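You operate a simulated robot arm through the tools that you are given. There is no shell and no other tool.

You are at the controls of a simulated robot arm. One attempt, no reset.

## Task
Shut the water stand's teal drawer, latch the blue cup on the stand and pour in about 40 ml.
Fine: drawer shut, latch with the water stand lever, then pour into the cup from the small white jug; put the jug back. Set down upright: small white jug.
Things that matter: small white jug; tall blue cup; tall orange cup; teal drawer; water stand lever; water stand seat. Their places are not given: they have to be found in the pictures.

It is judged by the outcome, as a careful person would: the job done as asked, and still so three seconds after it is handed in. It fails if anything else is knocked over, pushed out of place, dropped, spilled or broken.

## Robot
A 6-joint arm with a two-finger parallel gripper, fixed in place. Base frame: the origin is on the floor under the middle of its stand, x ahead of it, y to its left, z up. Units: m, degrees, N and s.
It reaches about 1.313 m from its shoulder. Its first joint turns from -166.0 to 166.0 degrees. Payload 3.43 kg.
Tool frame: the origin (TCP) lies between the finger pads and is the grasp point; the fingertips stand 0.034 m ahead of it; z points along the fingers, y is the line along which they close. Largest opening 0.128 m; finger width 0.024, thickness 0.012; the body of the gripper, 0.048 by 0.13 m, starts 0.096 m behind the TCP.
Orientation is told as [roll, pitch, yaw] about the base's x, y, z axes, in that order, counted from this pose: with the fingers straight down and closing along the base's y, the tool's x points along the base's -x, its y along +y and its z along -z.

## Interface
- The arm moves only by the tool arm_command. Its argument "motion" is a list of rows, each an object (a shift or turn left out is 0, a gripper value left out holds the last) with "offset": the shift along the tool's x, y, z in units of 50 mm (1.0 is 50 mm), a list of three; "angular": the turn, a rotation vector about the tool's x, y, z in units of 6 degrees (1.0 is 6 degrees), a list of three; "gripper": the finger opening in m, from 0 to 0.128. In form: [{"offset": [x, y, z], "angular": [wx, wy, wz], "gripper": gripper}, ...]. A call has 1 to 20 rows; each row shifts and turns the commanded pose from where the row before left it, along the tool's axes as they then stand. A call with a number of a shift or a turn outside -1 to 1 is refused whole. Rows are played at 5 a second. More than 0.05 m and 8.6 degrees between two rows, or a gripper value outside its range, and nothing of the call is played. Where a pose cannot be reached the arm comes as near as it can. A force on the tool above 40 N (or 10 N above the force at the start of the call, whichever is more), or a blocked arm, ends the call early, and 0.2 s more pass. The fingers move at their own pace (about 0.153 m/s each) and stop on an object; they squeeze with about 39 N. The grip force told is the motor's: it shows also when the fingers shut on nothing. Time passes only in rows, and 0.2 s behind the last, so rows that do not move let the fingers close. The reply holds the time, the measured pose of the TCP, the force on the tool along the base axes, the opening and the grip force, in the units named above and with some noise, with the torque about the TCP (base axes, N m) and any sound that the robot's microphone picked up.
- Cameras (640 x 400 px; columns grow to the right, rows downward): "scene" is fixed at [0.0499, -0.4994, 1.4212]; the picture's right is [0.25, -0.97, 0.00], its down [-0.42, -0.11, -0.90] and it looks along [0.87, 0.23, -0.43] (base axes); focal length 332 px, centre (320, 200). "wrist" rides on the gripper at [0.076, -0.011, -0.16] in the tool frame; the picture's right is [0.15, 0.99, 0.00], its down [-0.88, 0.13, -0.46] and it looks along [-0.45, 0.07, 0.89] (tool axes); focal length 234 px, centre (320, 200).
- grab_frame(camera): a new picture of that camera. The clock stands still meanwhile.
- pixel_to_xyz(camera, pixels): for up to 12 pixels [column, row] of the newest picture of that camera ("zoom" is the newest enlarged one), the place [x, y, z] in the base frame of the surface seen there, good to about 0.003 m. The clock stands still meanwhile.
- inspect(camera, box): a new picture of the part [left, top, right, bottom] of that camera's present view, enlarged. The clock stands still meanwhile.
- sign_off(): hands the job in; it is judged then, once.

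Unless the task says otherwise, let go and move clear before handing in.

The tools are called by a JSON object that holds its "fn" and its "kwargs". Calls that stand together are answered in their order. arm_command: Moves the arm, as the interface text tells. Its arguments: {"type":"object","properties":{"motion":{"type":"array","items":{"type":"object","properties":{"offset":{"type":"array","items":{"type":"number"}},"angular":{"type":"array","items":{"type":"number"}},"gripper":{"type":"number"}}}}},"required":["motion"]} The other tools are called the same way: grab_frame (camera) takes a picture; pixel_to_xyz (camera, pixels) gives the place of the surface under pixels of a picture; inspect (camera, box) takes an enlarged picture of a part of a camera's view; sign_off () hands the job in.

At the start:

```text
time: 0.0
tool_pos: [0.6174, -0.4047, 1.1511]
tcp_rot: [0.0, 0.0, 0.0]
ft_force: [0.2, 0.0, -0.5]
ft_torque: [-0.02, -0.01, 0.02]
opening: 0.1279
grasp_force: 0.1
```

scene: 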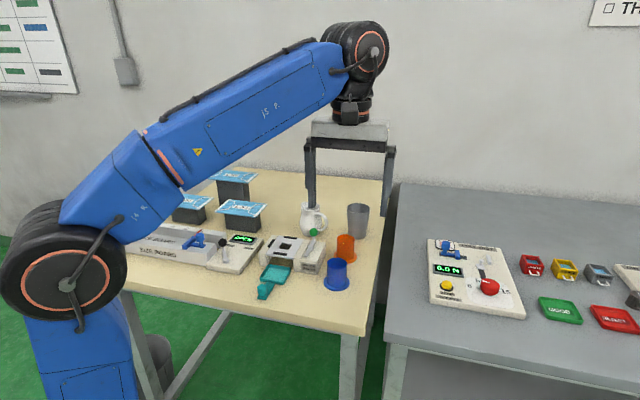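
wrist: 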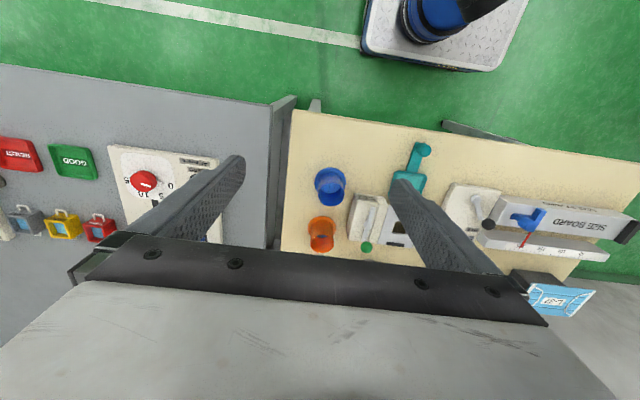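

The scene picture shows the blue cup near (337,275), the orange cup near (345,248), the stand with teal drawer near (280,270), and the white jug near (313,220). I'll enlarge the area to see the details before moving.

{"fn": "inspect", "kwargs": {"camera": "scene", "box": [220, 180, 400, 310]}}

{"fn": "inspect", "kwargs": {"camera": "wrist", "box": [280, 120, 520, 270]}}

```text
3.08 times, centred on (310, 245) of scene
```

zoom: 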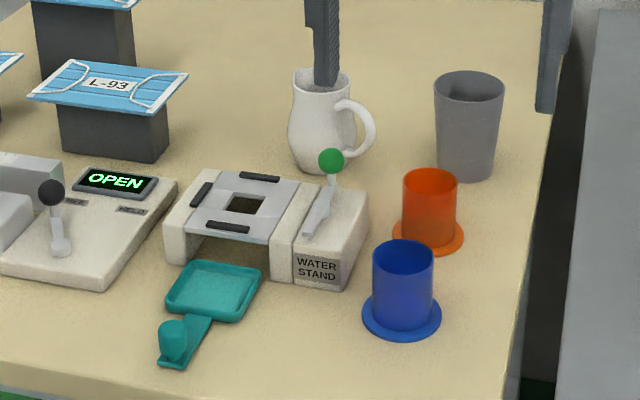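

```text
2.67 times, centred on (400, 195) of wrist
```

zoom: 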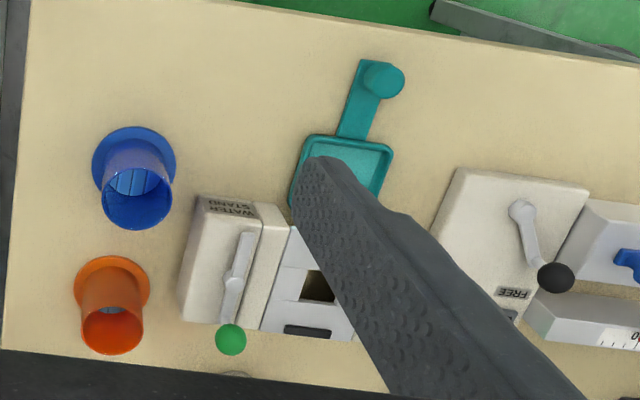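

Cups have flanged bases, the seat has a square hole with black pads, and the lever has a green ball. I'll re-zoom the scene and measure points.

{"fn": "inspect", "kwargs": {"camera": "scene", "box": [255, 225, 365, 305]}}

```text
5.00 times, centred on (310, 265) of scene
```

zoom: 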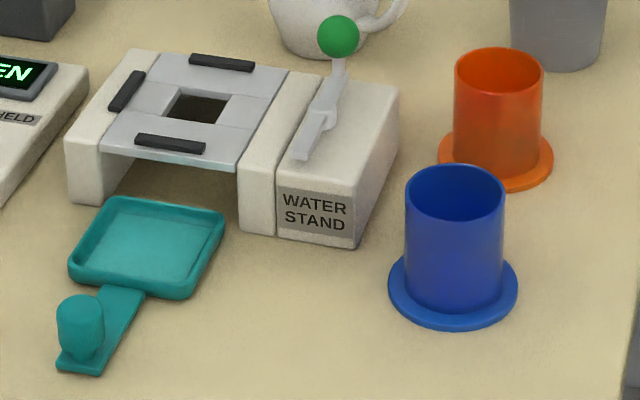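

{"fn": "pixel_to_xyz", "kwargs": {"camera": "zoom", "pixels": [[222, 64], [127, 91], [170, 144], [196, 107], [120, 140], [260, 110], [338, 36], [300, 155], [330, 110], [80, 310], [80, 365], [145, 245]]}}

{"fn": "pixel_to_xyz", "kwargs": {"camera": "zoom", "pixels": [[455, 216], [407, 190], [503, 190], [455, 168], [390, 290], [516, 290], [452, 325], [455, 310], [497, 52], [497, 85], [497, 185], [290, 110]]}}

```text
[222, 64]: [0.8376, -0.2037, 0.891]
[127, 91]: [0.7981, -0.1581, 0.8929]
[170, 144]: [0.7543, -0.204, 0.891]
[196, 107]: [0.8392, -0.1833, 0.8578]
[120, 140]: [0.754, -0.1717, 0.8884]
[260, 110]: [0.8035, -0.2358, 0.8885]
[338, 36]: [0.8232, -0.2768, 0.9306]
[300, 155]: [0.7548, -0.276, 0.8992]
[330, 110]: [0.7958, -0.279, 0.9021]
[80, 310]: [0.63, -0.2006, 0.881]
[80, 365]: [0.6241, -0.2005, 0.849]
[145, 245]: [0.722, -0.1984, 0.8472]
```

```text
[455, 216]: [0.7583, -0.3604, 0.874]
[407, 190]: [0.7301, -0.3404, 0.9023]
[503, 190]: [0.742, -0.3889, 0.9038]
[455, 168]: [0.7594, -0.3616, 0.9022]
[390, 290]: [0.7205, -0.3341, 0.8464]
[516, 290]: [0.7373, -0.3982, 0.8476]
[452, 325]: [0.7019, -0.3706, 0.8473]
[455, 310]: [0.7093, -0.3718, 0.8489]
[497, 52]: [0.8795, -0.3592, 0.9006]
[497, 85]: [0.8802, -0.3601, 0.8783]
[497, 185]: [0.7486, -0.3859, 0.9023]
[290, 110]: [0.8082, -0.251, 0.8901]
```

The seat centre appears to be about (0.796, -0.204) with its top at 0.888, the knob of the drawer about (0.63, -0.20), and the blue cup about (0.736, -0.365). I'll measure the jug, the grey cup and the boxes before moving.

{"fn": "inspect", "kwargs": {"camera": "scene", "box": [270, 190, 400, 280]}}

{"fn": "pixel_to_xyz", "kwargs": {"camera": "scene", "pixels": [[313, 206], [326, 217], [306, 222], [357, 207], [357, 225], [240, 208], [235, 176], [190, 202], [300, 300], [180, 240], [365, 330], [385, 180]]}}

```text
4.44 times, centred on (335, 235) of scene
```

zoom: 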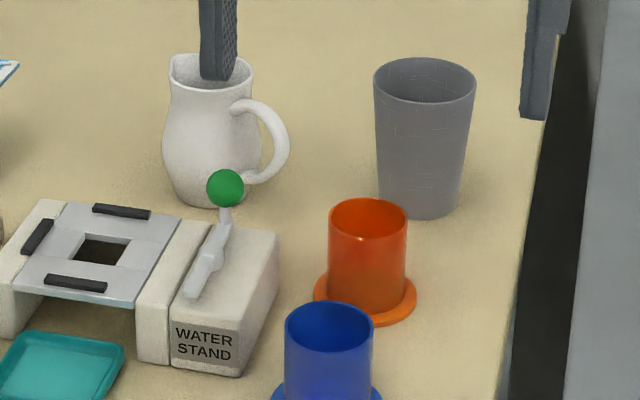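

```text
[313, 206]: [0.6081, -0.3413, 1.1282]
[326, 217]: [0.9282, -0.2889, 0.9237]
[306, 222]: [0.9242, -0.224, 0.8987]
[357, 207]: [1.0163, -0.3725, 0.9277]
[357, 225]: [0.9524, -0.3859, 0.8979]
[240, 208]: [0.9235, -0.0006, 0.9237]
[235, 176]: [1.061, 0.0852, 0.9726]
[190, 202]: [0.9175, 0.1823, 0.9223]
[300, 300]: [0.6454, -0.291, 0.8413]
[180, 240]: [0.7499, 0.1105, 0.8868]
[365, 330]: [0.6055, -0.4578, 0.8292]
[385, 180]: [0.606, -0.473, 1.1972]
```

The jug is about (0.94, -0.245) with its spout at (168,62) of the zoom on the +y side and its handle on the -y side. Tops on the table stay below 0.98, so I'll move the wrist camera over the stand at a safe height to look closely.

{"fn": "arm_command", "kwargs": {"motion": [{"offset": [-0.723, 0.471, 0.143]}, {"offset": [-0.723, 0.471, 0.143]}, {"offset": [-0.723, 0.471, 0.143]}, {"offset": [-0.723, 0.471, 0.143]}, {"offset": [-0.723, 0.471, 0.143]}, {"offset": [-0.723, 0.471, 0.143]}, {"offset": [-0.723, 0.471, 0.143]}]}}

{"fn": "grab_frame", "kwargs": {"camera": "wrist"}}

{"fn": "grab_frame", "kwargs": {"camera": "scene"}}

```text
time: 1.6
tool_pos: [0.8683, -0.2399, 1.1051]
tcp_rot: [0.1, 0.0, -0.2]
ft_force: [0.1, 0.1, 0.9]
ft_torque: [0.0, -0.06, 0.0]
opening: 0.1279
grasp_force: 0.1
```

```text
taken
```

wrist: 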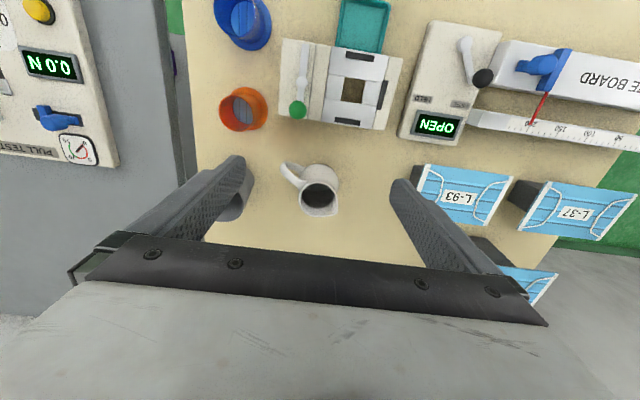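

```text
taken
```

scene: 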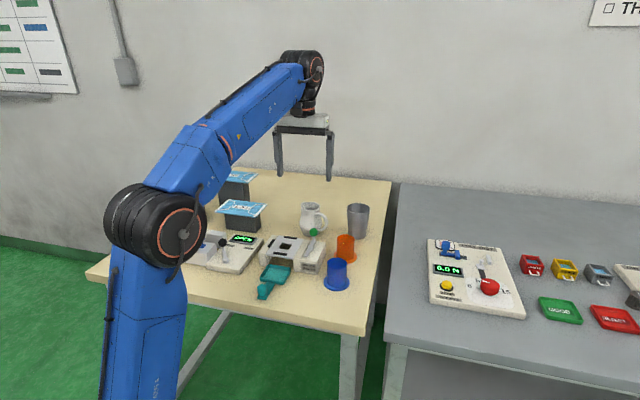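

The jug is now visible at (318,190) in the wrist picture with the handle at (292,173), and the lever lies at (300,90). I'll enlarge both areas.

{"fn": "inspect", "kwargs": {"camera": "wrist", "box": [260, 20, 420, 135]}}

{"fn": "inspect", "kwargs": {"camera": "wrist", "box": [270, 150, 366, 230]}}

```text
3.48 times, centred on (340, 78) of wrist
```

zoom: 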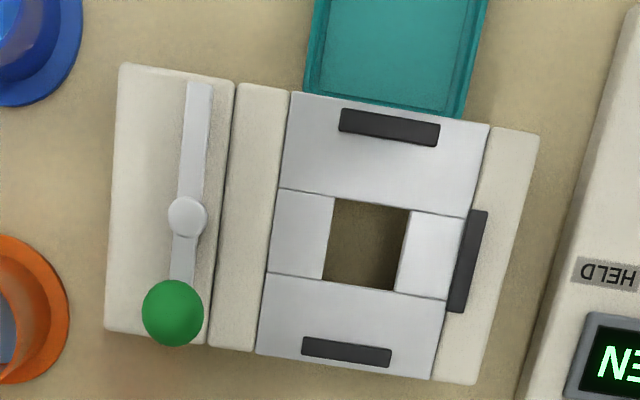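

```text
5.00 times, centred on (318, 190) of wrist
```

zoom: 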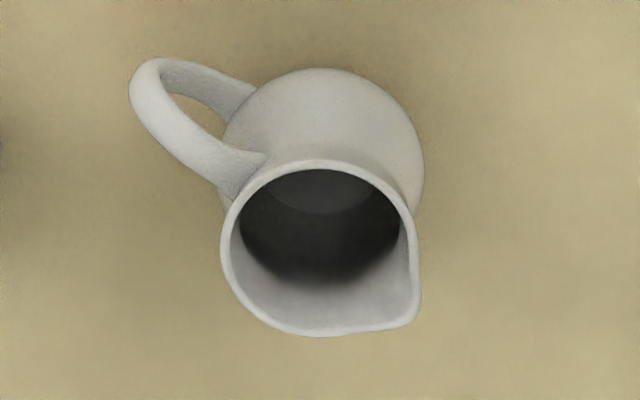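

The spout points to +x/+y, opposite the handle. The lever has a flat bar, a round hub and a raised ball; I'll zoom and measure it.

{"fn": "inspect", "kwargs": {"camera": "wrist", "box": [284, 36, 332, 126]}}

{"fn": "inspect", "kwargs": {"camera": "wrist", "box": [270, 30, 420, 130]}}

```text
4.44 times, centred on (308, 81) of wrist
```

zoom: 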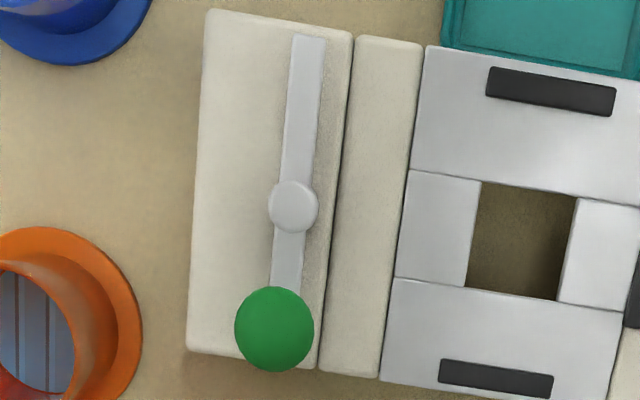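

```text
4.00 times, centred on (345, 80) of wrist
```

zoom: 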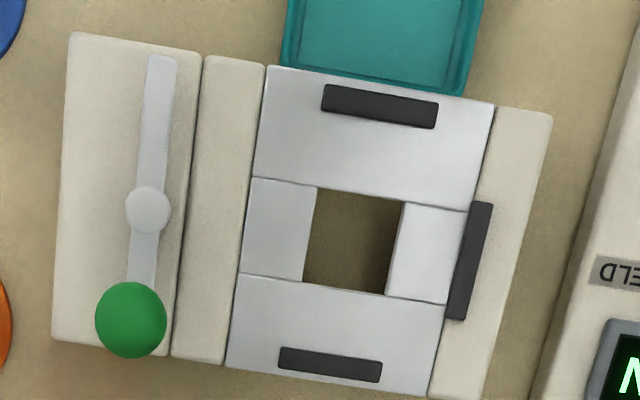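

{"fn": "pixel_to_xyz", "kwargs": {"camera": "zoom", "pixels": [[160, 65], [152, 140], [148, 208], [142, 270], [130, 315], [100, 200], [230, 200], [380, 106], [330, 364], [470, 260], [355, 240], [285, 235]]}}

{"fn": "pixel_to_xyz", "kwargs": {"camera": "zoom", "pixels": [[306, 186], [401, 203], [303, 282], [385, 295], [75, 40], [60, 335], [200, 55], [172, 355], [500, 110], [265, 66], [228, 366], [545, 115]]}}

```text
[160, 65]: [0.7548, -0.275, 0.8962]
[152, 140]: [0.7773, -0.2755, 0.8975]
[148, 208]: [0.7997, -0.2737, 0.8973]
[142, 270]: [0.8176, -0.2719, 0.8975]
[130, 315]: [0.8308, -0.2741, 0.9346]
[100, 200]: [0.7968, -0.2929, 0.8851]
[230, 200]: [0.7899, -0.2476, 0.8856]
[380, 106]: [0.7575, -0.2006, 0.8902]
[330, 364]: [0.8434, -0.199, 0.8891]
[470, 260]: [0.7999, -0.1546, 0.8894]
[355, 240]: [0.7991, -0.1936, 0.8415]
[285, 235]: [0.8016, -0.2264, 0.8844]
```

```text
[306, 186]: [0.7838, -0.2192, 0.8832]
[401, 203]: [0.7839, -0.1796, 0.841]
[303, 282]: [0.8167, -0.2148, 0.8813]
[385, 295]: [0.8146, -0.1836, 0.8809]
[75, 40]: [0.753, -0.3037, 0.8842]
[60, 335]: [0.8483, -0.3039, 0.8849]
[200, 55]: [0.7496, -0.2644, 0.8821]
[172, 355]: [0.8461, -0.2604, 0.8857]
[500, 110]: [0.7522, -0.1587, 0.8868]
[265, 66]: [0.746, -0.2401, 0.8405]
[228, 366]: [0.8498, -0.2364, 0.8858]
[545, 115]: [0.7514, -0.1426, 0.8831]
```

The seat centre is about (0.800, -0.200, 0.884), and the lever pivots on a vertical hub at (0.80, -0.2745) with its clamp bar's long end pointing -x, so it should swing clockwise (ball from +x toward -y) to bring the bar over the flange. Next I measure the jug.

{"fn": "inspect", "kwargs": {"camera": "wrist", "box": [270, 150, 366, 210]}}

{"fn": "inspect", "kwargs": {"camera": "wrist", "box": [270, 155, 366, 215]}}

```text
6.67 times, centred on (318, 180) of wrist
```

zoom: 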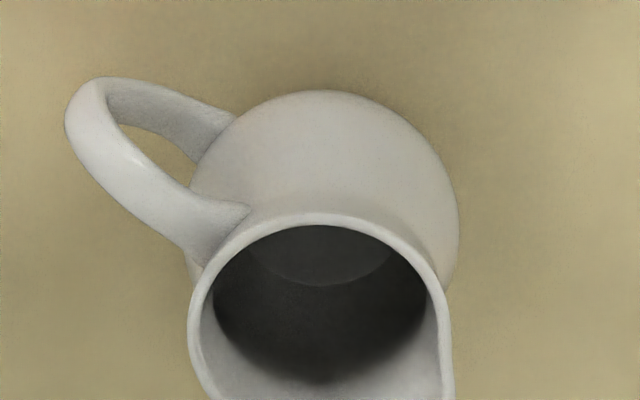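

```text
6.67 times, centred on (318, 185) of wrist
```

zoom: 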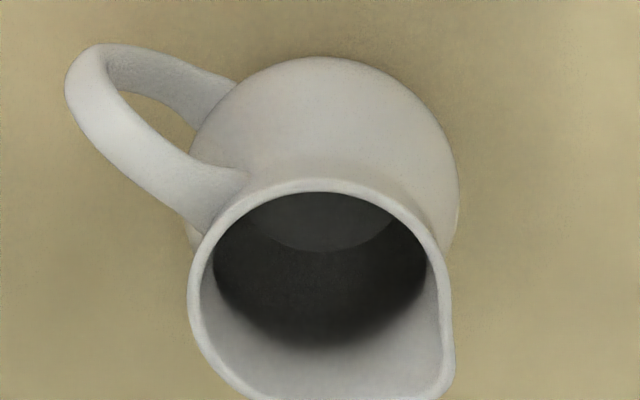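

{"fn": "pixel_to_xyz", "kwargs": {"camera": "zoom", "pixels": [[320, 186], [195, 280], [446, 290], [445, 385], [250, 392], [320, 230], [320, 300], [80, 90], [155, 165], [230, 190], [320, 100], [440, 190]]}}

{"fn": "pixel_to_xyz", "kwargs": {"camera": "zoom", "pixels": [[100, 60], [220, 90], [150, 110], [320, 62], [380, 120], [250, 120], [205, 240], [340, 390], [300, 270], [350, 240], [270, 235], [430, 250]]}}

```text
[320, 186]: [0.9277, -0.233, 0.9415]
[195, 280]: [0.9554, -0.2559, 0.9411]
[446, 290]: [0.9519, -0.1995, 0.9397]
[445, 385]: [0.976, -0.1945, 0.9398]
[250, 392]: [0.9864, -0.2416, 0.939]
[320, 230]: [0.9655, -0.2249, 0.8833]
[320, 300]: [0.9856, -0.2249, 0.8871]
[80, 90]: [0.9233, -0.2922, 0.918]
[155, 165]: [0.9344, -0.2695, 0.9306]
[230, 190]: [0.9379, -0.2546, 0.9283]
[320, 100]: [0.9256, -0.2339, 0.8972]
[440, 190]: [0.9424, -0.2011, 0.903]
```

```text
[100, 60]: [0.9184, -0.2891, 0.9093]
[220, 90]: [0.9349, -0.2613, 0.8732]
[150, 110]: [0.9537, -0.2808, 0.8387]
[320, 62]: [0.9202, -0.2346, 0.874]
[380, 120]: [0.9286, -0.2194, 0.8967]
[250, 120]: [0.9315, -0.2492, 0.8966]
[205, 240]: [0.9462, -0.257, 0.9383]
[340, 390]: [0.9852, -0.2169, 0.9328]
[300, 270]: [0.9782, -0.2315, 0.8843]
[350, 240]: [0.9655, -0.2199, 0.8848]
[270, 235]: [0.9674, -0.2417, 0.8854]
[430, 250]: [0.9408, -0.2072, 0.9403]
```

The jug's rim is centred near (0.955, -0.228, 0.941), with the spout toward about +60° (+x,+y) and the handle opposite, and its water surface at z≈0.885. First I shut the drawer: I'll close the fingers and travel high to in front of the knob.

{"fn": "arm_command", "kwargs": {"motion": [{"offset": [0.88, 0.114, 0], "gripper": 0}, {"offset": [0.88, 0.114, 0]}, {"offset": [0.88, 0.114, 0]}, {"offset": [0.88, 0.114, 0]}, {"offset": [0.88, 0.114, 0]}, {"offset": [0.88, 0.114, 0]}, {"offset": [0.88, 0.114, 0]}]}}

{"fn": "grab_frame", "kwargs": {"camera": "wrist"}}

{"fn": "inspect", "kwargs": {"camera": "scene", "box": [240, 220, 360, 310]}}

```text
time: 3.2
tool_pos: [0.5629, -0.1991, 1.1004]
tcp_rot: [0.1, 0.1, 0.0]
ft_force: [1.2, 0.1, -0.3]
ft_torque: [0.07, 0.09, -0.05]
opening: 0.0
grasp_force: 32.3
```

```text
taken
```

wrist: 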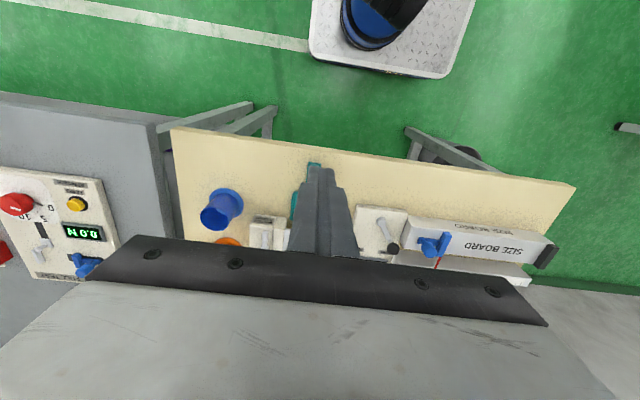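

```text
4.44 times, centred on (300, 265) of scene
```

zoom: 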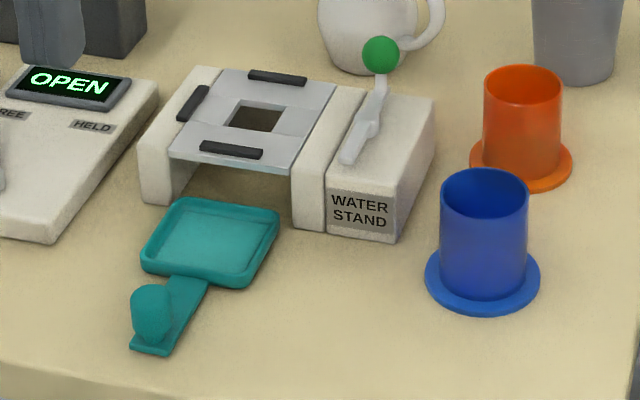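

{"fn": "pixel_to_xyz", "kwargs": {"camera": "zoom", "pixels": [[152, 290], [134, 312], [172, 312], [152, 335], [150, 350], [190, 275], [195, 286], [240, 205], [160, 265], [210, 240], [80, 340], [300, 390]]}}

```text
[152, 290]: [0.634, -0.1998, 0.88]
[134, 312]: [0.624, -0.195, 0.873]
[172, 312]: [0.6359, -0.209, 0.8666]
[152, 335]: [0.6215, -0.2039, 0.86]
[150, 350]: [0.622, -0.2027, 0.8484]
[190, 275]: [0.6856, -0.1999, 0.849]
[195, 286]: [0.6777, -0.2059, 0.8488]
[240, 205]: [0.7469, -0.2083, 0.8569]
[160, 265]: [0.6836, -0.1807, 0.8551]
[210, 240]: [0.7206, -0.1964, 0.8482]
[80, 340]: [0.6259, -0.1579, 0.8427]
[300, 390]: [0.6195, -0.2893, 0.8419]
```

The knob is centred near (0.635, -0.2005), spanning z 0.85–0.88, and the tray needs about 84 mm of travel. I'll come down in front of the knob and begin pushing along +x.

{"fn": "arm_command", "kwargs": {"motion": [{"offset": [-0.088, -0.028, 0.832]}, {"offset": [-0.088, 0, 0.832]}, {"offset": [-0.088, 0, 0.832]}, {"offset": [-0.088, 0, 0.832]}, {"offset": [-0.088, 0, 0.832]}, {"offset": [0, 0, 0]}]}}

{"fn": "inspect", "kwargs": {"camera": "scene", "box": [240, 220, 360, 310]}}

```text
time: 4.6
tool_pos: [0.583, -0.2008, 0.8929]
tcp_rot: [0.0, 0.0, 0.0]
ft_force: [-0.2, -0.8, 0.0]
ft_torque: [0.02, 0.0, 0.0]
opening: 0.0002
grasp_force: 33.4
```

```text
4.44 times, centred on (300, 265) of scene
```

zoom: 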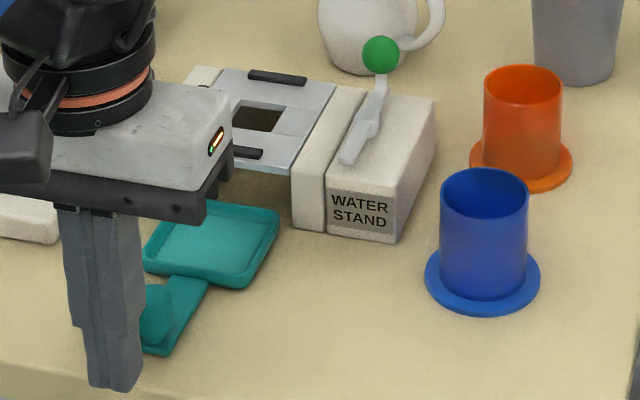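

The closed fingers stand just in front of the teal knob. I'll push slowly along +x and watch the force.

{"fn": "arm_command", "kwargs": {"motion": [{"offset": [-0.3, 0, 0]}, {"offset": [-0.3, 0, 0]}, {"offset": [-0.3, 0, 0]}, {"offset": [-0.3, 0, 0]}, {"offset": [-0.3, 0, 0]}, {"offset": [-0.3, 0, 0]}]}}

{"fn": "inspect", "kwargs": {"camera": "scene", "box": [240, 220, 360, 310]}}

```text
time: 6.0
tool_pos: [0.6746, -0.2021, 0.8951]
tcp_rot: [-0.1, 0.0, -0.2]
ft_force: [-0.6, -0.2, -0.2]
ft_torque: [0.0, -0.03, 0.0]
opening: 0.0002
grasp_force: 33.0
```

```text
4.44 times, centred on (300, 265) of scene
```

zoom: 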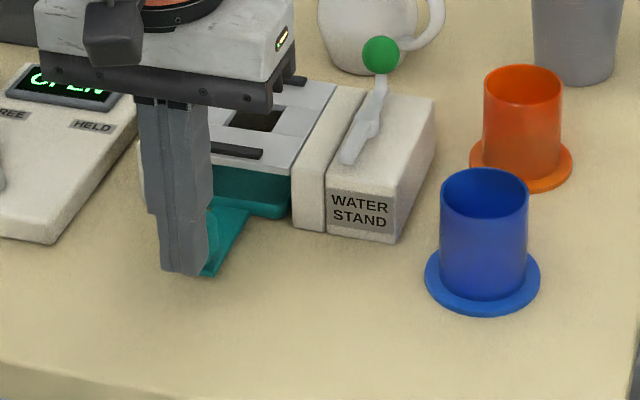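

The tray has slid under the seat and the force is still low. I'll keep pushing in 4 mm steps until it meets its stop.

{"fn": "arm_command", "kwargs": {"motion": [{"offset": [-0.08, 0, 0]}, {"offset": [-0.08, 0, 0]}, {"offset": [-0.08, 0, 0]}, {"offset": [-0.08, 0, 0]}, {"offset": [0, 0, 0]}]}}

```text
time: 7.2
tool_pos: [0.6905, -0.2026, 0.8938]
tcp_rot: [0.0, 0.0, 0.0]
ft_force: [-0.2, -0.1, -0.7]
ft_torque: [0.02, -0.03, -0.01]
opening: 0.0
grasp_force: 33.3
```

{"fn": "arm_command", "kwargs": {"motion": [{"offset": [-0.06, 0, 0]}, {"offset": [-0.06, 0, 0]}, {"offset": [-0.06, 0, 0]}, {"offset": [0, 0, 0]}]}}

{"fn": "inspect", "kwargs": {"camera": "scene", "box": [240, 220, 360, 310]}}

```text
time: 7.7
tool_pos: [0.6911, -0.2013, 0.8926]
tcp_rot: [0.0, 0.5, -0.1]
ft_force: [-17.3, -1.1, 2.3]
ft_torque: [-0.28, 0.53, 0.04]
opening: 0.0002
grasp_force: 32.9
stopped in row 2: the force on the tool passed its limit at 46 N (the readings are from after the stop); the commanded pose is now the measured one
```

```text
4.44 times, centred on (300, 265) of scene
```

zoom: 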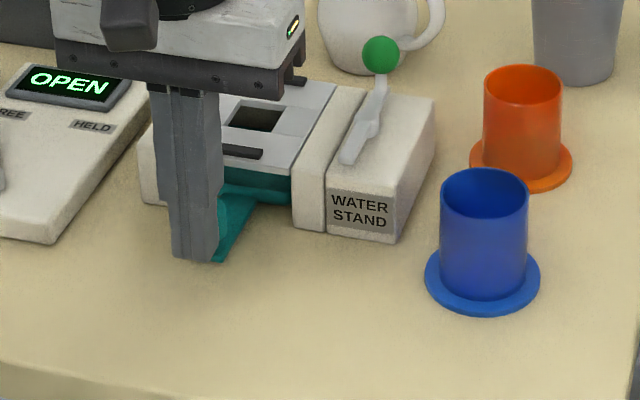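

The force jumped at x≈0.691, so the drawer has met its stop after about 80 mm and the stand has not moved in the picture. I'll back off, rise and check.

{"fn": "arm_command", "kwargs": {"motion": [{"offset": [0.4, 0, 0]}, {"offset": [0.6, 0, -0.2]}, {"offset": [0.3, 0, -0.9]}, {"offset": [0, 0, -1]}, {"offset": [0, -0.6, -0.8]}, {"offset": [0, -1, 0]}]}}

{"fn": "inspect", "kwargs": {"camera": "scene", "box": [240, 220, 360, 310]}}

```text
time: 9.1
tool_pos: [0.6268, -0.2826, 1.0405]
tcp_rot: [0.0, 0.4, 0.0]
ft_force: [-0.3, 0.6, -0.1]
ft_torque: [-0.05, -0.03, 0.01]
opening: 0.0
grasp_force: 33.3
```

```text
4.44 times, centred on (300, 265) of scene
```

zoom: 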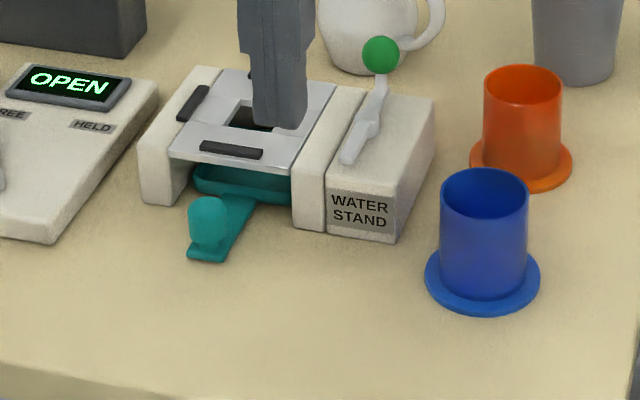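

{"fn": "pixel_to_xyz", "kwargs": {"camera": "zoom", "pixels": [[207, 205], [208, 225], [205, 250], [240, 185], [230, 195], [250, 125], [232, 148], [485, 190], [442, 195], [528, 195], [485, 245], [485, 172]]}}

{"fn": "inspect", "kwargs": {"camera": "wrist", "box": [190, 100, 330, 230]}}

```text
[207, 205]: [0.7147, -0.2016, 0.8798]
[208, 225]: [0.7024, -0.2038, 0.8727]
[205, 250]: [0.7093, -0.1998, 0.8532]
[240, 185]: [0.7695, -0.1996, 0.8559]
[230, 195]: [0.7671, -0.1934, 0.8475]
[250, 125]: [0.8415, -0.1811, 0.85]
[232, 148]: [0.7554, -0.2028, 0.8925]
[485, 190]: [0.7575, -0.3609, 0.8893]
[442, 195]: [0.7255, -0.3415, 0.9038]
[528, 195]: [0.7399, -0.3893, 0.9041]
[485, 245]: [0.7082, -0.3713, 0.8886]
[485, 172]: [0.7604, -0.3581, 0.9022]
```

```text
3.08 times, centred on (260, 165) of wrist
```

zoom: 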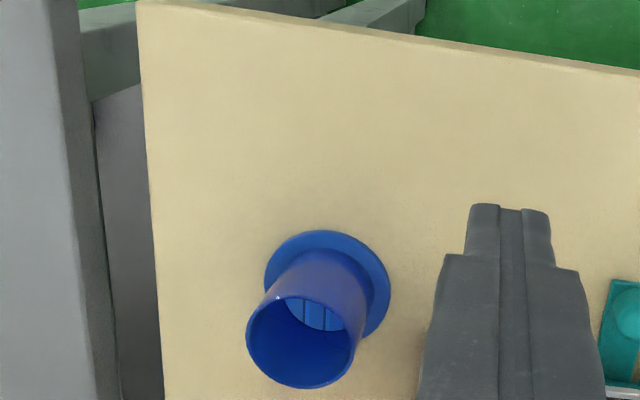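

The drawer's knob is now at x≈0.714 with the tray under the seat, so it is shut. The inside of the blue cup shows stripes near (320,315) in the zoom, so I'll look straight down into it before grasping.

{"fn": "arm_command", "kwargs": {"motion": [{"offset": [-0.92, -0.357, 0], "gripper": 0.07}, {"offset": [-0.92, -0.357, 0]}, {"offset": [-0.92, -0.357, 0]}, {"offset": [-0.92, -0.357, 0]}]}}

{"fn": "grab_frame", "kwargs": {"camera": "wrist"}}

{"fn": "inspect", "kwargs": {"camera": "wrist", "box": [260, 40, 380, 160]}}

```text
time: 10.1
tool_pos: [0.8131, -0.351, 1.0403]
tcp_rot: [0.1, 0.3, -0.1]
ft_force: [-0.9, 0.4, 1.8]
ft_torque: [-0.07, -0.07, -0.01]
opening: 0.07
grasp_force: 0.0
```

```text
taken
```

wrist: 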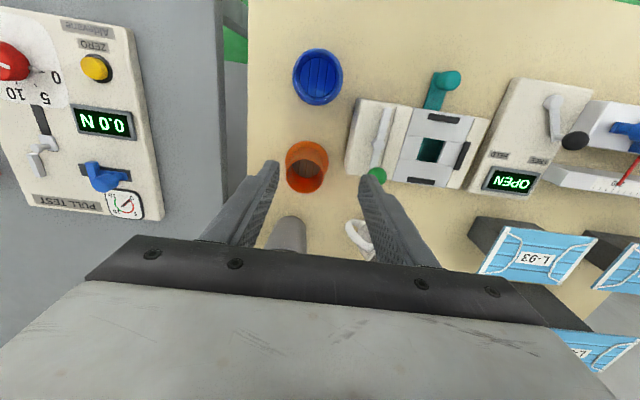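

```text
3.33 times, centred on (320, 100) of wrist
```

zoom: 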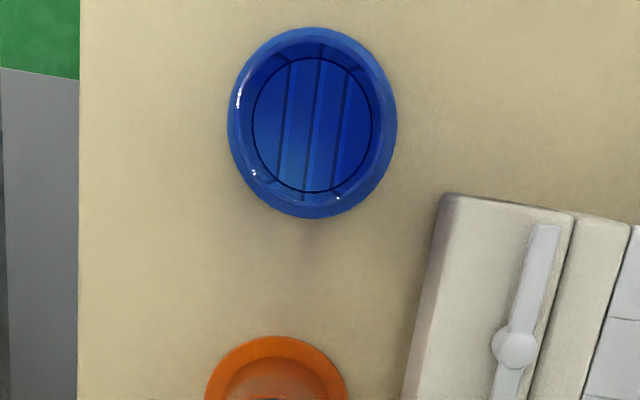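

The stripes are only the cup's floor pattern. I'll measure the rim and floor to get its centre.

{"fn": "pixel_to_xyz", "kwargs": {"camera": "zoom", "pixels": [[312, 125], [290, 150], [340, 100], [312, 212], [312, 32], [232, 122], [393, 122], [312, 52], [312, 198], [252, 122], [374, 122], [440, 300]]}}

```text
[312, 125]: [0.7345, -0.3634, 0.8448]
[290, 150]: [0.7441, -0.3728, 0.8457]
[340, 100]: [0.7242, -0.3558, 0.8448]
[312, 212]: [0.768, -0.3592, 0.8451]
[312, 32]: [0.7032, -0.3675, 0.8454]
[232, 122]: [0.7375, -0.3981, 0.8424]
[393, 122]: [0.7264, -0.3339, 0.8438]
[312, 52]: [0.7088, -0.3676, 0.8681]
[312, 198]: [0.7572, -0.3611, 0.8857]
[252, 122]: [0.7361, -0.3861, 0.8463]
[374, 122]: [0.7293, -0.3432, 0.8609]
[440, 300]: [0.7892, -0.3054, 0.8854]
```

The cup's centre is about (0.7345, -0.364), its floor at z 0.845 and rim at 0.903. I'll move above it with a 0.07 opening.

{"fn": "arm_command", "kwargs": {"motion": [{"offset": [0.786, -0.13, 0]}, {"offset": [0.786, -0.13, 0]}, {"offset": [0, 0, 0.6]}, {"offset": [0, 0, 0]}]}}

{"fn": "grab_frame", "kwargs": {"camera": "wrist"}}

{"fn": "inspect", "kwargs": {"camera": "scene", "box": [270, 190, 400, 310]}}

```text
time: 11.1
tool_pos: [0.7321, -0.3664, 1.0078]
tcp_rot: [0.0, 0.4, -0.2]
ft_force: [-0.8, 0.1, -0.2]
ft_torque: [0.02, 0.01, 0.01]
opening: 0.07
grasp_force: 0.0
```

```text
taken
```

wrist: 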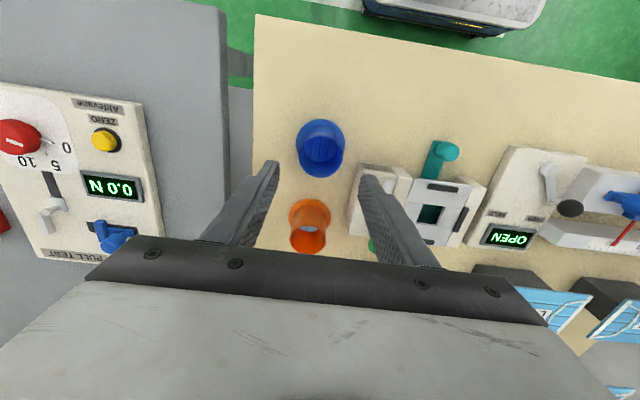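

```text
3.33 times, centred on (335, 250) of scene
```

zoom: 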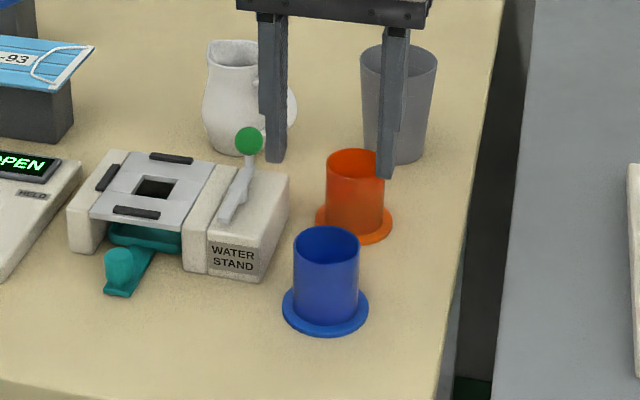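

The gripper stands centred over the blue cup. I'll descend with a small correction so the fingertips stop just above the flange.

{"fn": "arm_command", "kwargs": {"motion": [{"offset": [-0.06, 0.04, 0.6]}, {"offset": [0, 0, 0.6]}, {"offset": [0, 0, 0.6]}, {"offset": [0, 0, 0.58]}, {"offset": [0, 0, 0]}]}}

{"fn": "inspect", "kwargs": {"camera": "scene", "box": [270, 190, 400, 310]}}

{"fn": "grab_frame", "kwargs": {"camera": "wrist"}}

```text
time: 12.3
tool_pos: [0.7364, -0.3641, 0.8876]
tcp_rot: [0.1, 0.4, -0.1]
ft_force: [-0.2, 0.0, -0.7]
ft_torque: [0.02, 0.02, 0.0]
opening: 0.07
grasp_force: 0.0
```

```text
3.33 times, centred on (335, 250) of scene
```

zoom: 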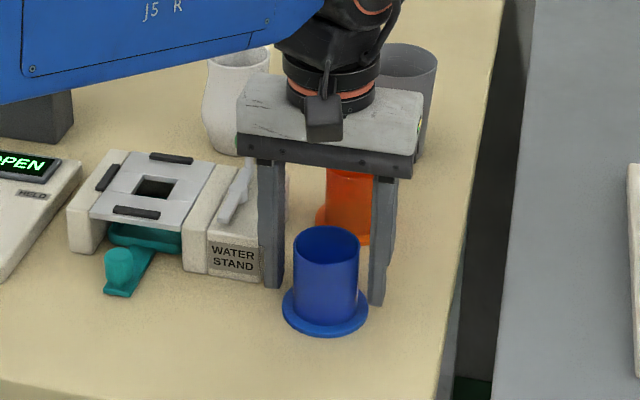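

```text
taken
```

wrist: 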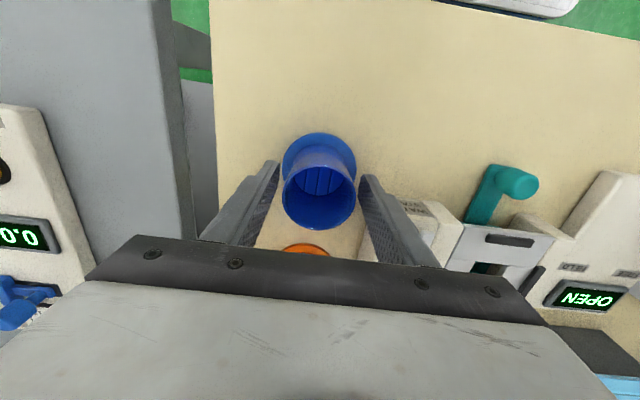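

The fingers straddle the cup at its middle, tips just above the flange. I'll close on it.

{"fn": "arm_command", "kwargs": {"motion": [{"gripper": 0.03}, {"gripper": 0.03}, {"gripper": 0.03}, {"gripper": 0.03}]}}

```text
time: 13.3
tool_pos: [0.7364, -0.3653, 0.8878]
tcp_rot: [0.0, 0.4, -0.1]
ft_force: [-0.1, 1.5, -0.8]
ft_torque: [-0.02, -0.01, 0.01]
opening: 0.0502
grasp_force: 38.8
```

The grip holds at 0.050 m with 39 N. I'll lift straight up well above the lever ball's height.

{"fn": "arm_command", "kwargs": {"motion": [{"offset": [0, 0, -0.3]}, {"offset": [0, 0, -0.6]}, {"offset": [0, 0, -0.8]}, {"offset": [0, 0, -0.8]}, {"offset": [0, 0, -0.5]}, {"offset": [0, 0, 0]}]}}

{"fn": "inspect", "kwargs": {"camera": "scene", "box": [270, 170, 400, 310]}}

{"fn": "grab_frame", "kwargs": {"camera": "wrist"}}

```text
time: 14.7
tool_pos: [0.735, -0.3623, 1.039]
tcp_rot: [0.0, 0.4, -0.1]
ft_force: [0.3, 0.1, -1.2]
ft_torque: [-0.02, 0.0, 0.01]
opening: 0.0502
grasp_force: 38.6
```

```text
2.86 times, centred on (335, 240) of scene
```

zoom: 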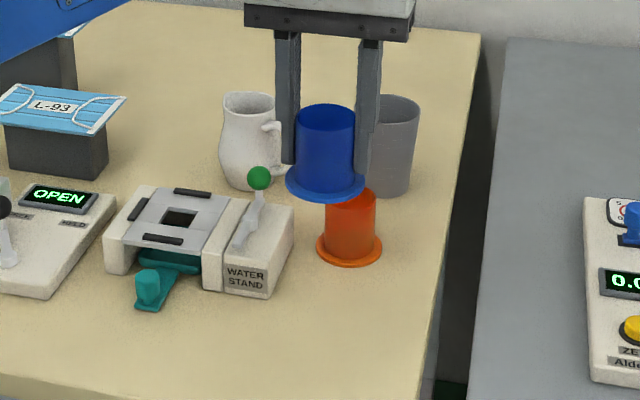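

```text
taken
```

wrist: 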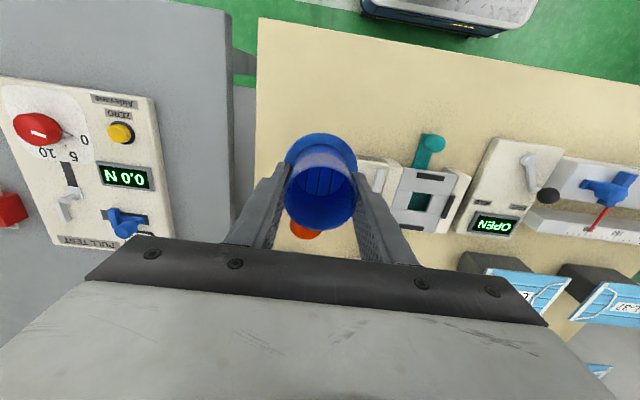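

The cup is held upright and clear. I'll measure where the cup sits relative to the TCP before placing.

{"fn": "inspect", "kwargs": {"camera": "wrist", "box": [270, 120, 370, 240]}}

```text
3.33 times, centred on (320, 180) of wrist
```

zoom: 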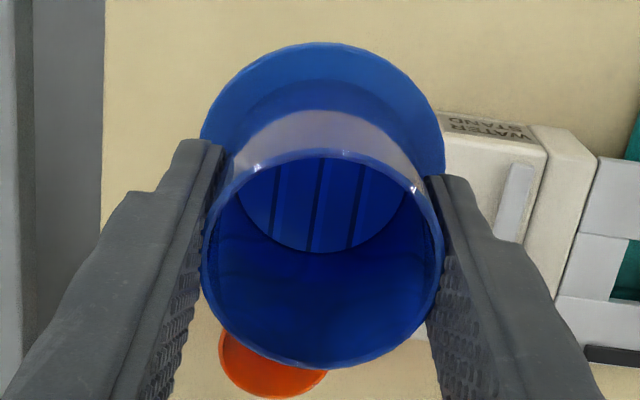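

{"fn": "pixel_to_xyz", "kwargs": {"camera": "zoom", "pixels": [[322, 152], [322, 366], [205, 262], [440, 255], [322, 45], [206, 125], [442, 145], [322, 190], [300, 220], [350, 200], [380, 335], [255, 180]]}}

```text
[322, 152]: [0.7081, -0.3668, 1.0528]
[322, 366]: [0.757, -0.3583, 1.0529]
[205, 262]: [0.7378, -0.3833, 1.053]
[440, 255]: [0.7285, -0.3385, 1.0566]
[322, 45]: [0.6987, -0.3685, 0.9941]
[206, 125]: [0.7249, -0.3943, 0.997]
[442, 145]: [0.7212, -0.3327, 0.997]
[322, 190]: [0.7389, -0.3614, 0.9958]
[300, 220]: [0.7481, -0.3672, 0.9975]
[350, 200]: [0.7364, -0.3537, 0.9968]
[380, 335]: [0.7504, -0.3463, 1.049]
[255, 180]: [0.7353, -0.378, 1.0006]
```

The cup's centre is about 3 mm toward -x from the TCP. I'll carry it over the seat at this height.

{"fn": "arm_command", "kwargs": {"motion": [{"offset": [-0.34, 0.6, 0]}, {"offset": [-0.34, 0.9, 0]}, {"offset": [-0.34, 0.9, 0]}, {"offset": [-0.34, 0.87, 0]}, {"offset": [0, 0, 0]}, {"offset": [0, 0, 0]}]}}

{"fn": "grab_frame", "kwargs": {"camera": "wrist"}}

{"fn": "inspect", "kwargs": {"camera": "scene", "box": [230, 180, 360, 290]}}

```text
time: 16.1
tool_pos: [0.8093, -0.2008, 1.0373]
tcp_rot: [0.0, 0.4, -0.1]
ft_force: [0.4, 0.2, -0.9]
ft_torque: [-0.03, 0.0, -0.01]
opening: 0.05
grasp_force: 39.1
```

```text
taken
```

wrist: 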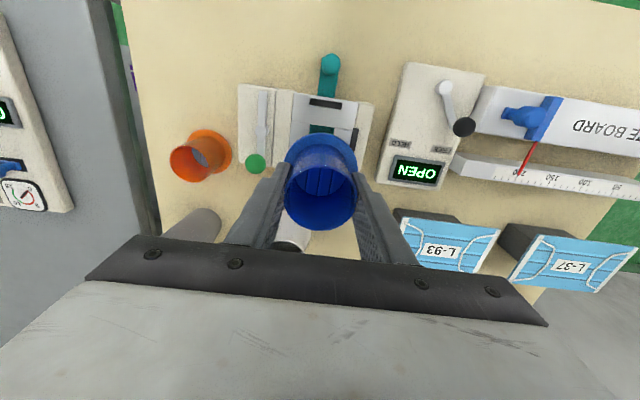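

```text
3.64 times, centred on (295, 235) of scene
```

zoom: 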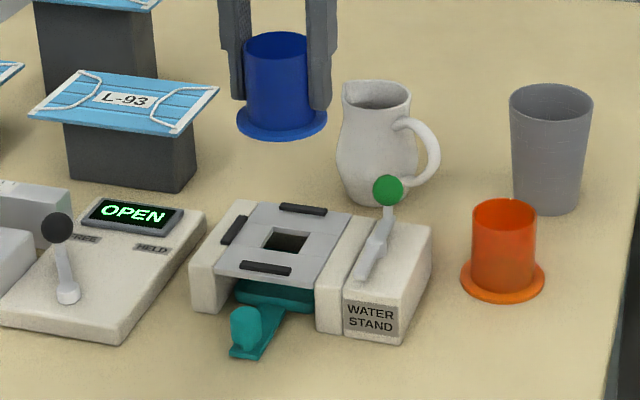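

The measured x (0.809) reads higher than expected, so I'll take another reading and measure the cup and seat in the wrist view.

{"fn": "arm_command", "kwargs": {"motion": [{"offset": [0, 0, 0]}]}}

{"fn": "inspect", "kwargs": {"camera": "wrist", "box": [230, 70, 390, 240]}}

```text
time: 16.5
tool_pos: [0.8095, -0.2002, 1.0368]
tcp_rot: [-0.1, 0.4, 0.0]
ft_force: [-0.6, -0.3, -1.0]
ft_torque: [0.01, 0.04, -0.01]
opening: 0.0499
grasp_force: 38.9
```

```text
2.35 times, centred on (310, 155) of wrist
```

zoom: 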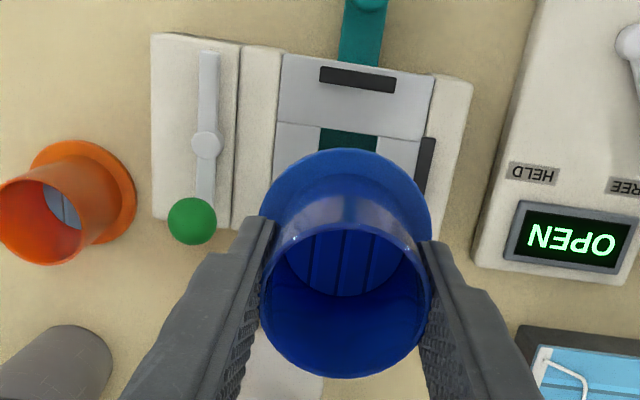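

{"fn": "pixel_to_xyz", "kwargs": {"camera": "zoom", "pixels": [[346, 228], [346, 374], [264, 300], [428, 300], [346, 152], [268, 210], [428, 215], [356, 78], [428, 165], [345, 280], [206, 145], [192, 218]]}}

```text
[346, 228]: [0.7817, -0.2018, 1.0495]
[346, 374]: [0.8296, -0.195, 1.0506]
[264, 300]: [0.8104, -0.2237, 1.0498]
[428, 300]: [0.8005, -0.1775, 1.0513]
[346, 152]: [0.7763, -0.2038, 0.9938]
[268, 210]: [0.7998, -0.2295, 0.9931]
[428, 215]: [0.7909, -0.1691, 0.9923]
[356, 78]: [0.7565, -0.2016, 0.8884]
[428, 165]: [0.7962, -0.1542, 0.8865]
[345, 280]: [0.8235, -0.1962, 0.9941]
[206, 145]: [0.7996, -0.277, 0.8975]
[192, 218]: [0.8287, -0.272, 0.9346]
```

The cup's centre measures about (0.806, -0.200), so I'll shift it 6 mm toward -x and lower it to just above the seat.

{"fn": "arm_command", "kwargs": {"motion": [{"offset": [0.12, 0, 0]}, {"offset": [0, 0, 0.5]}, {"offset": [0, 0, 0.6]}, {"offset": [0, 0, 0.5]}, {"offset": [0, 0, 0.2]}, {"offset": [0, 0, 0]}]}}

{"fn": "inspect", "kwargs": {"camera": "wrist", "box": [230, 70, 390, 240]}}

{"fn": "inspect", "kwargs": {"camera": "scene", "box": [230, 180, 360, 290]}}

```text
time: 17.9
tool_pos: [0.7998, -0.2025, 0.9489]
tcp_rot: [0.0, 0.4, -0.1]
ft_force: [0.5, 0.1, -0.1]
ft_torque: [0.03, 0.0, 0.02]
opening: 0.0503
grasp_force: 39.4
```

```text
2.35 times, centred on (310, 155) of wrist
```

zoom: 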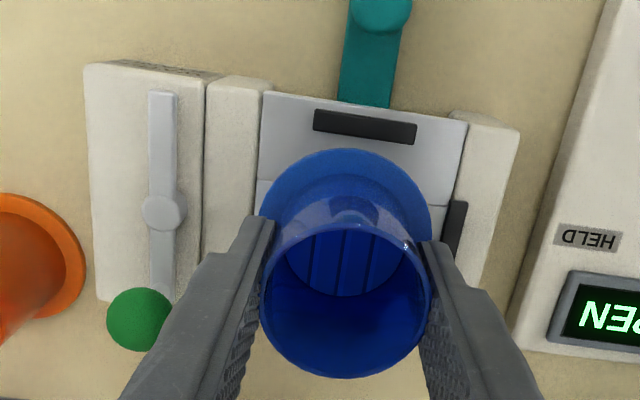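

```text
3.64 times, centred on (295, 235) of scene
```

zoom: 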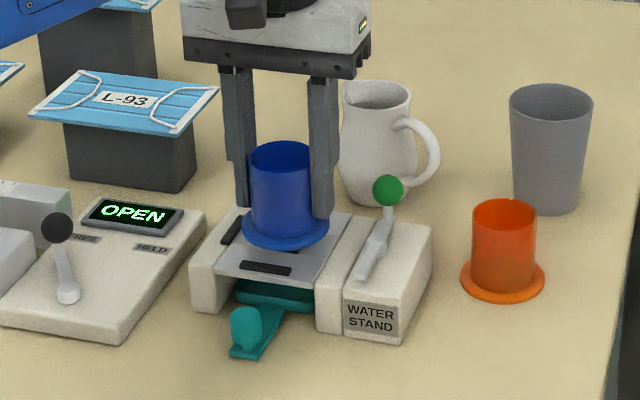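

{"fn": "inspect", "kwargs": {"camera": "wrist", "box": [230, 70, 390, 240]}}

{"fn": "pixel_to_xyz", "kwargs": {"camera": "zoom", "pixels": [[346, 228], [346, 374], [264, 300], [428, 300], [346, 152], [266, 205], [428, 212], [365, 136], [450, 232], [345, 280], [290, 140], [445, 145]]}}

```text
2.35 times, centred on (310, 155) of wrist
```

zoom: 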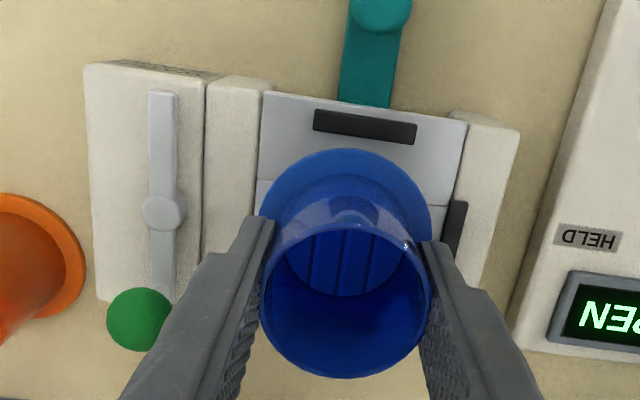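

```text
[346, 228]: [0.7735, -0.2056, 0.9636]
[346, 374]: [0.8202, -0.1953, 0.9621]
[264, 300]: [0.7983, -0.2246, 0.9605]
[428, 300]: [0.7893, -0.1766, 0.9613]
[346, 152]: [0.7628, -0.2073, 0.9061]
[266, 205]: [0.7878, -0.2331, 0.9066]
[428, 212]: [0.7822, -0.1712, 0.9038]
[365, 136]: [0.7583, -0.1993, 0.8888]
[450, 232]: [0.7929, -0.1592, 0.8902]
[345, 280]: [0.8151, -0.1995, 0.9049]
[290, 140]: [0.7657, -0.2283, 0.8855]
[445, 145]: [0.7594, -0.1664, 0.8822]
```

The cup's centre is about (0.7965, -0.2015), within a few millimetres. I'll shift +3 mm in x and +1.5 mm in y, then lower it gently onto the seat.

{"fn": "arm_command", "kwargs": {"motion": [{"offset": [-0.06, 0.03, 0]}, {"offset": [0, 0, 0.12]}, {"offset": [0, 0, 0.1]}, {"offset": [0, 0, 0.04]}, {"offset": [0, 0, 0]}]}}

```text
time: 19.1
tool_pos: [0.8011, -0.1997, 0.936]
tcp_rot: [0.0, 0.5, 0.0]
ft_force: [0.0, 0.2, -0.1]
ft_torque: [0.04, 0.02, 0.02]
opening: 0.05
grasp_force: 39.0
```

{"fn": "arm_command", "kwargs": {"motion": [{"offset": [0, 0, 0.03]}, {"offset": [0, 0, 0.03]}, {"offset": [0, 0, 0]}]}}

{"fn": "inspect", "kwargs": {"camera": "scene", "box": [255, 205, 325, 265]}}

```text
time: 19.9
tool_pos: [0.801, -0.2004, 0.9332]
tcp_rot: [0.0, 0.3, -0.1]
ft_force: [4.3, -3.6, 12.8]
ft_torque: [-0.14, 0.13, 0.04]
opening: 0.0505
grasp_force: 38.9
```

```text
6.67 times, centred on (290, 235) of scene
```

zoom: 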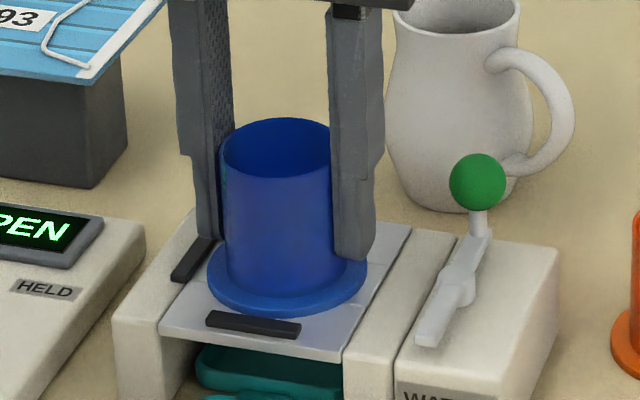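

There is about 13 N of contact at TCP z 0.933, so the cup has landed on the seat. I'll relieve the press by 2 mm, open a little and inspect how it sits.

{"fn": "arm_command", "kwargs": {"motion": [{"offset": [0, 0, -0.04]}, {"offset": [0, 0, 0]}, {"gripper": 0.07}, {"gripper": 0.07}, {"gripper": 0.07}]}}

{"fn": "inspect", "kwargs": {"camera": "wrist", "box": [230, 70, 390, 240]}}

{"fn": "inspect", "kwargs": {"camera": "scene", "box": [255, 205, 325, 265]}}

```text
time: 21.1
tool_pos: [0.8009, -0.1994, 0.9347]
tcp_rot: [0.0, 0.3, 0.0]
ft_force: [-0.2, 0.7, -0.4]
ft_torque: [-0.01, -0.02, -0.02]
opening: 0.0698
grasp_force: 0.1
```

```text
2.35 times, centred on (310, 155) of wrist
```

zoom: 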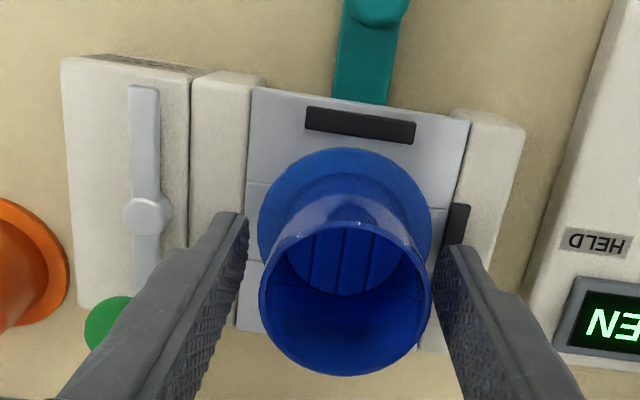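

```text
6.67 times, centred on (290, 235) of scene
```

zoom: 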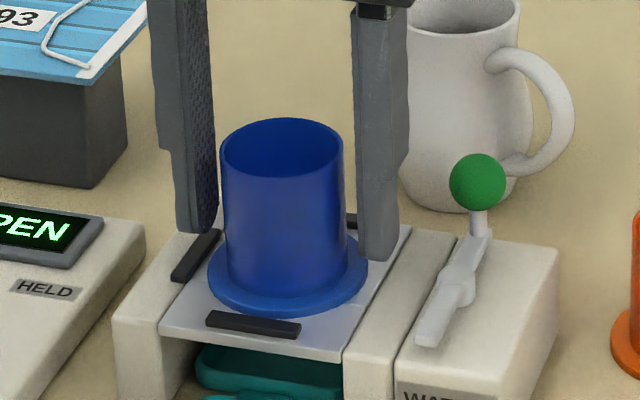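

The cup stands on the seat. I'll raise the gripper and shift so that the wrist camera looks straight down on the cup and pads.

{"fn": "arm_command", "kwargs": {"motion": [{"offset": [0, 0, -0.4]}, {"offset": [0, 0, -0.8]}, {"offset": [0, 0, -0.9]}, {"offset": [-0.8, 0.1, -0.3]}, {"offset": [-0.8, 0.1, 0]}, {"offset": [0, 0, 0]}]}}

{"fn": "inspect", "kwargs": {"camera": "wrist", "box": [240, 30, 400, 150]}}

```text
time: 22.5
tool_pos: [0.882, -0.1903, 1.0538]
tcp_rot: [-0.1, 0.4, -0.1]
ft_force: [-0.1, 0.1, 0.0]
ft_torque: [0.03, -0.04, -0.04]
opening: 0.07
grasp_force: 0.0
```

```text
3.33 times, centred on (320, 90) of wrist
```

zoom: 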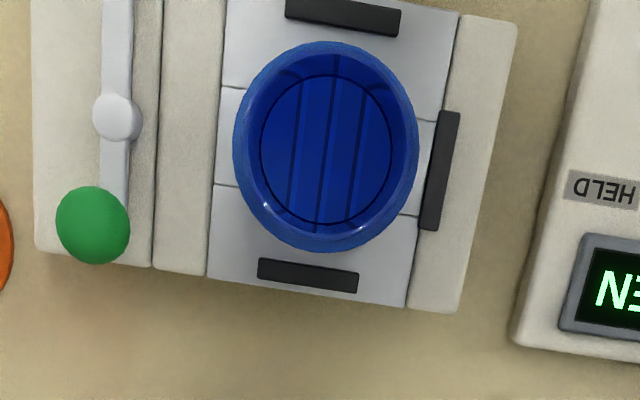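

The cup sits flat inside the three pads. I'll measure flange edges, the bar end and the ball for the latch motion.

{"fn": "pixel_to_xyz", "kwargs": {"camera": "zoom", "pixels": [[240, 150], [416, 140], [330, 45], [315, 251], [343, 20], [308, 275], [440, 170], [326, 150], [116, 118], [120, 20], [93, 225], [113, 180]]}}

```text
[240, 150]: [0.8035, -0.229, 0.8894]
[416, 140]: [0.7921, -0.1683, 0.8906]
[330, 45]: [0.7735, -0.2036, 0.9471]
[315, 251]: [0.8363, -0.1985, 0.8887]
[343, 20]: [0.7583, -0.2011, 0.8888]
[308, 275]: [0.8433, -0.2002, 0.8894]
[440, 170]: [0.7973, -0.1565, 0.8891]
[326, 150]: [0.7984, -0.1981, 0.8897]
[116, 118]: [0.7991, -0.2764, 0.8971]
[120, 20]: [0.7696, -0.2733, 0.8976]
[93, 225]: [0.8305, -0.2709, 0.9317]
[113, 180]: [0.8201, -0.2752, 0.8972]
```

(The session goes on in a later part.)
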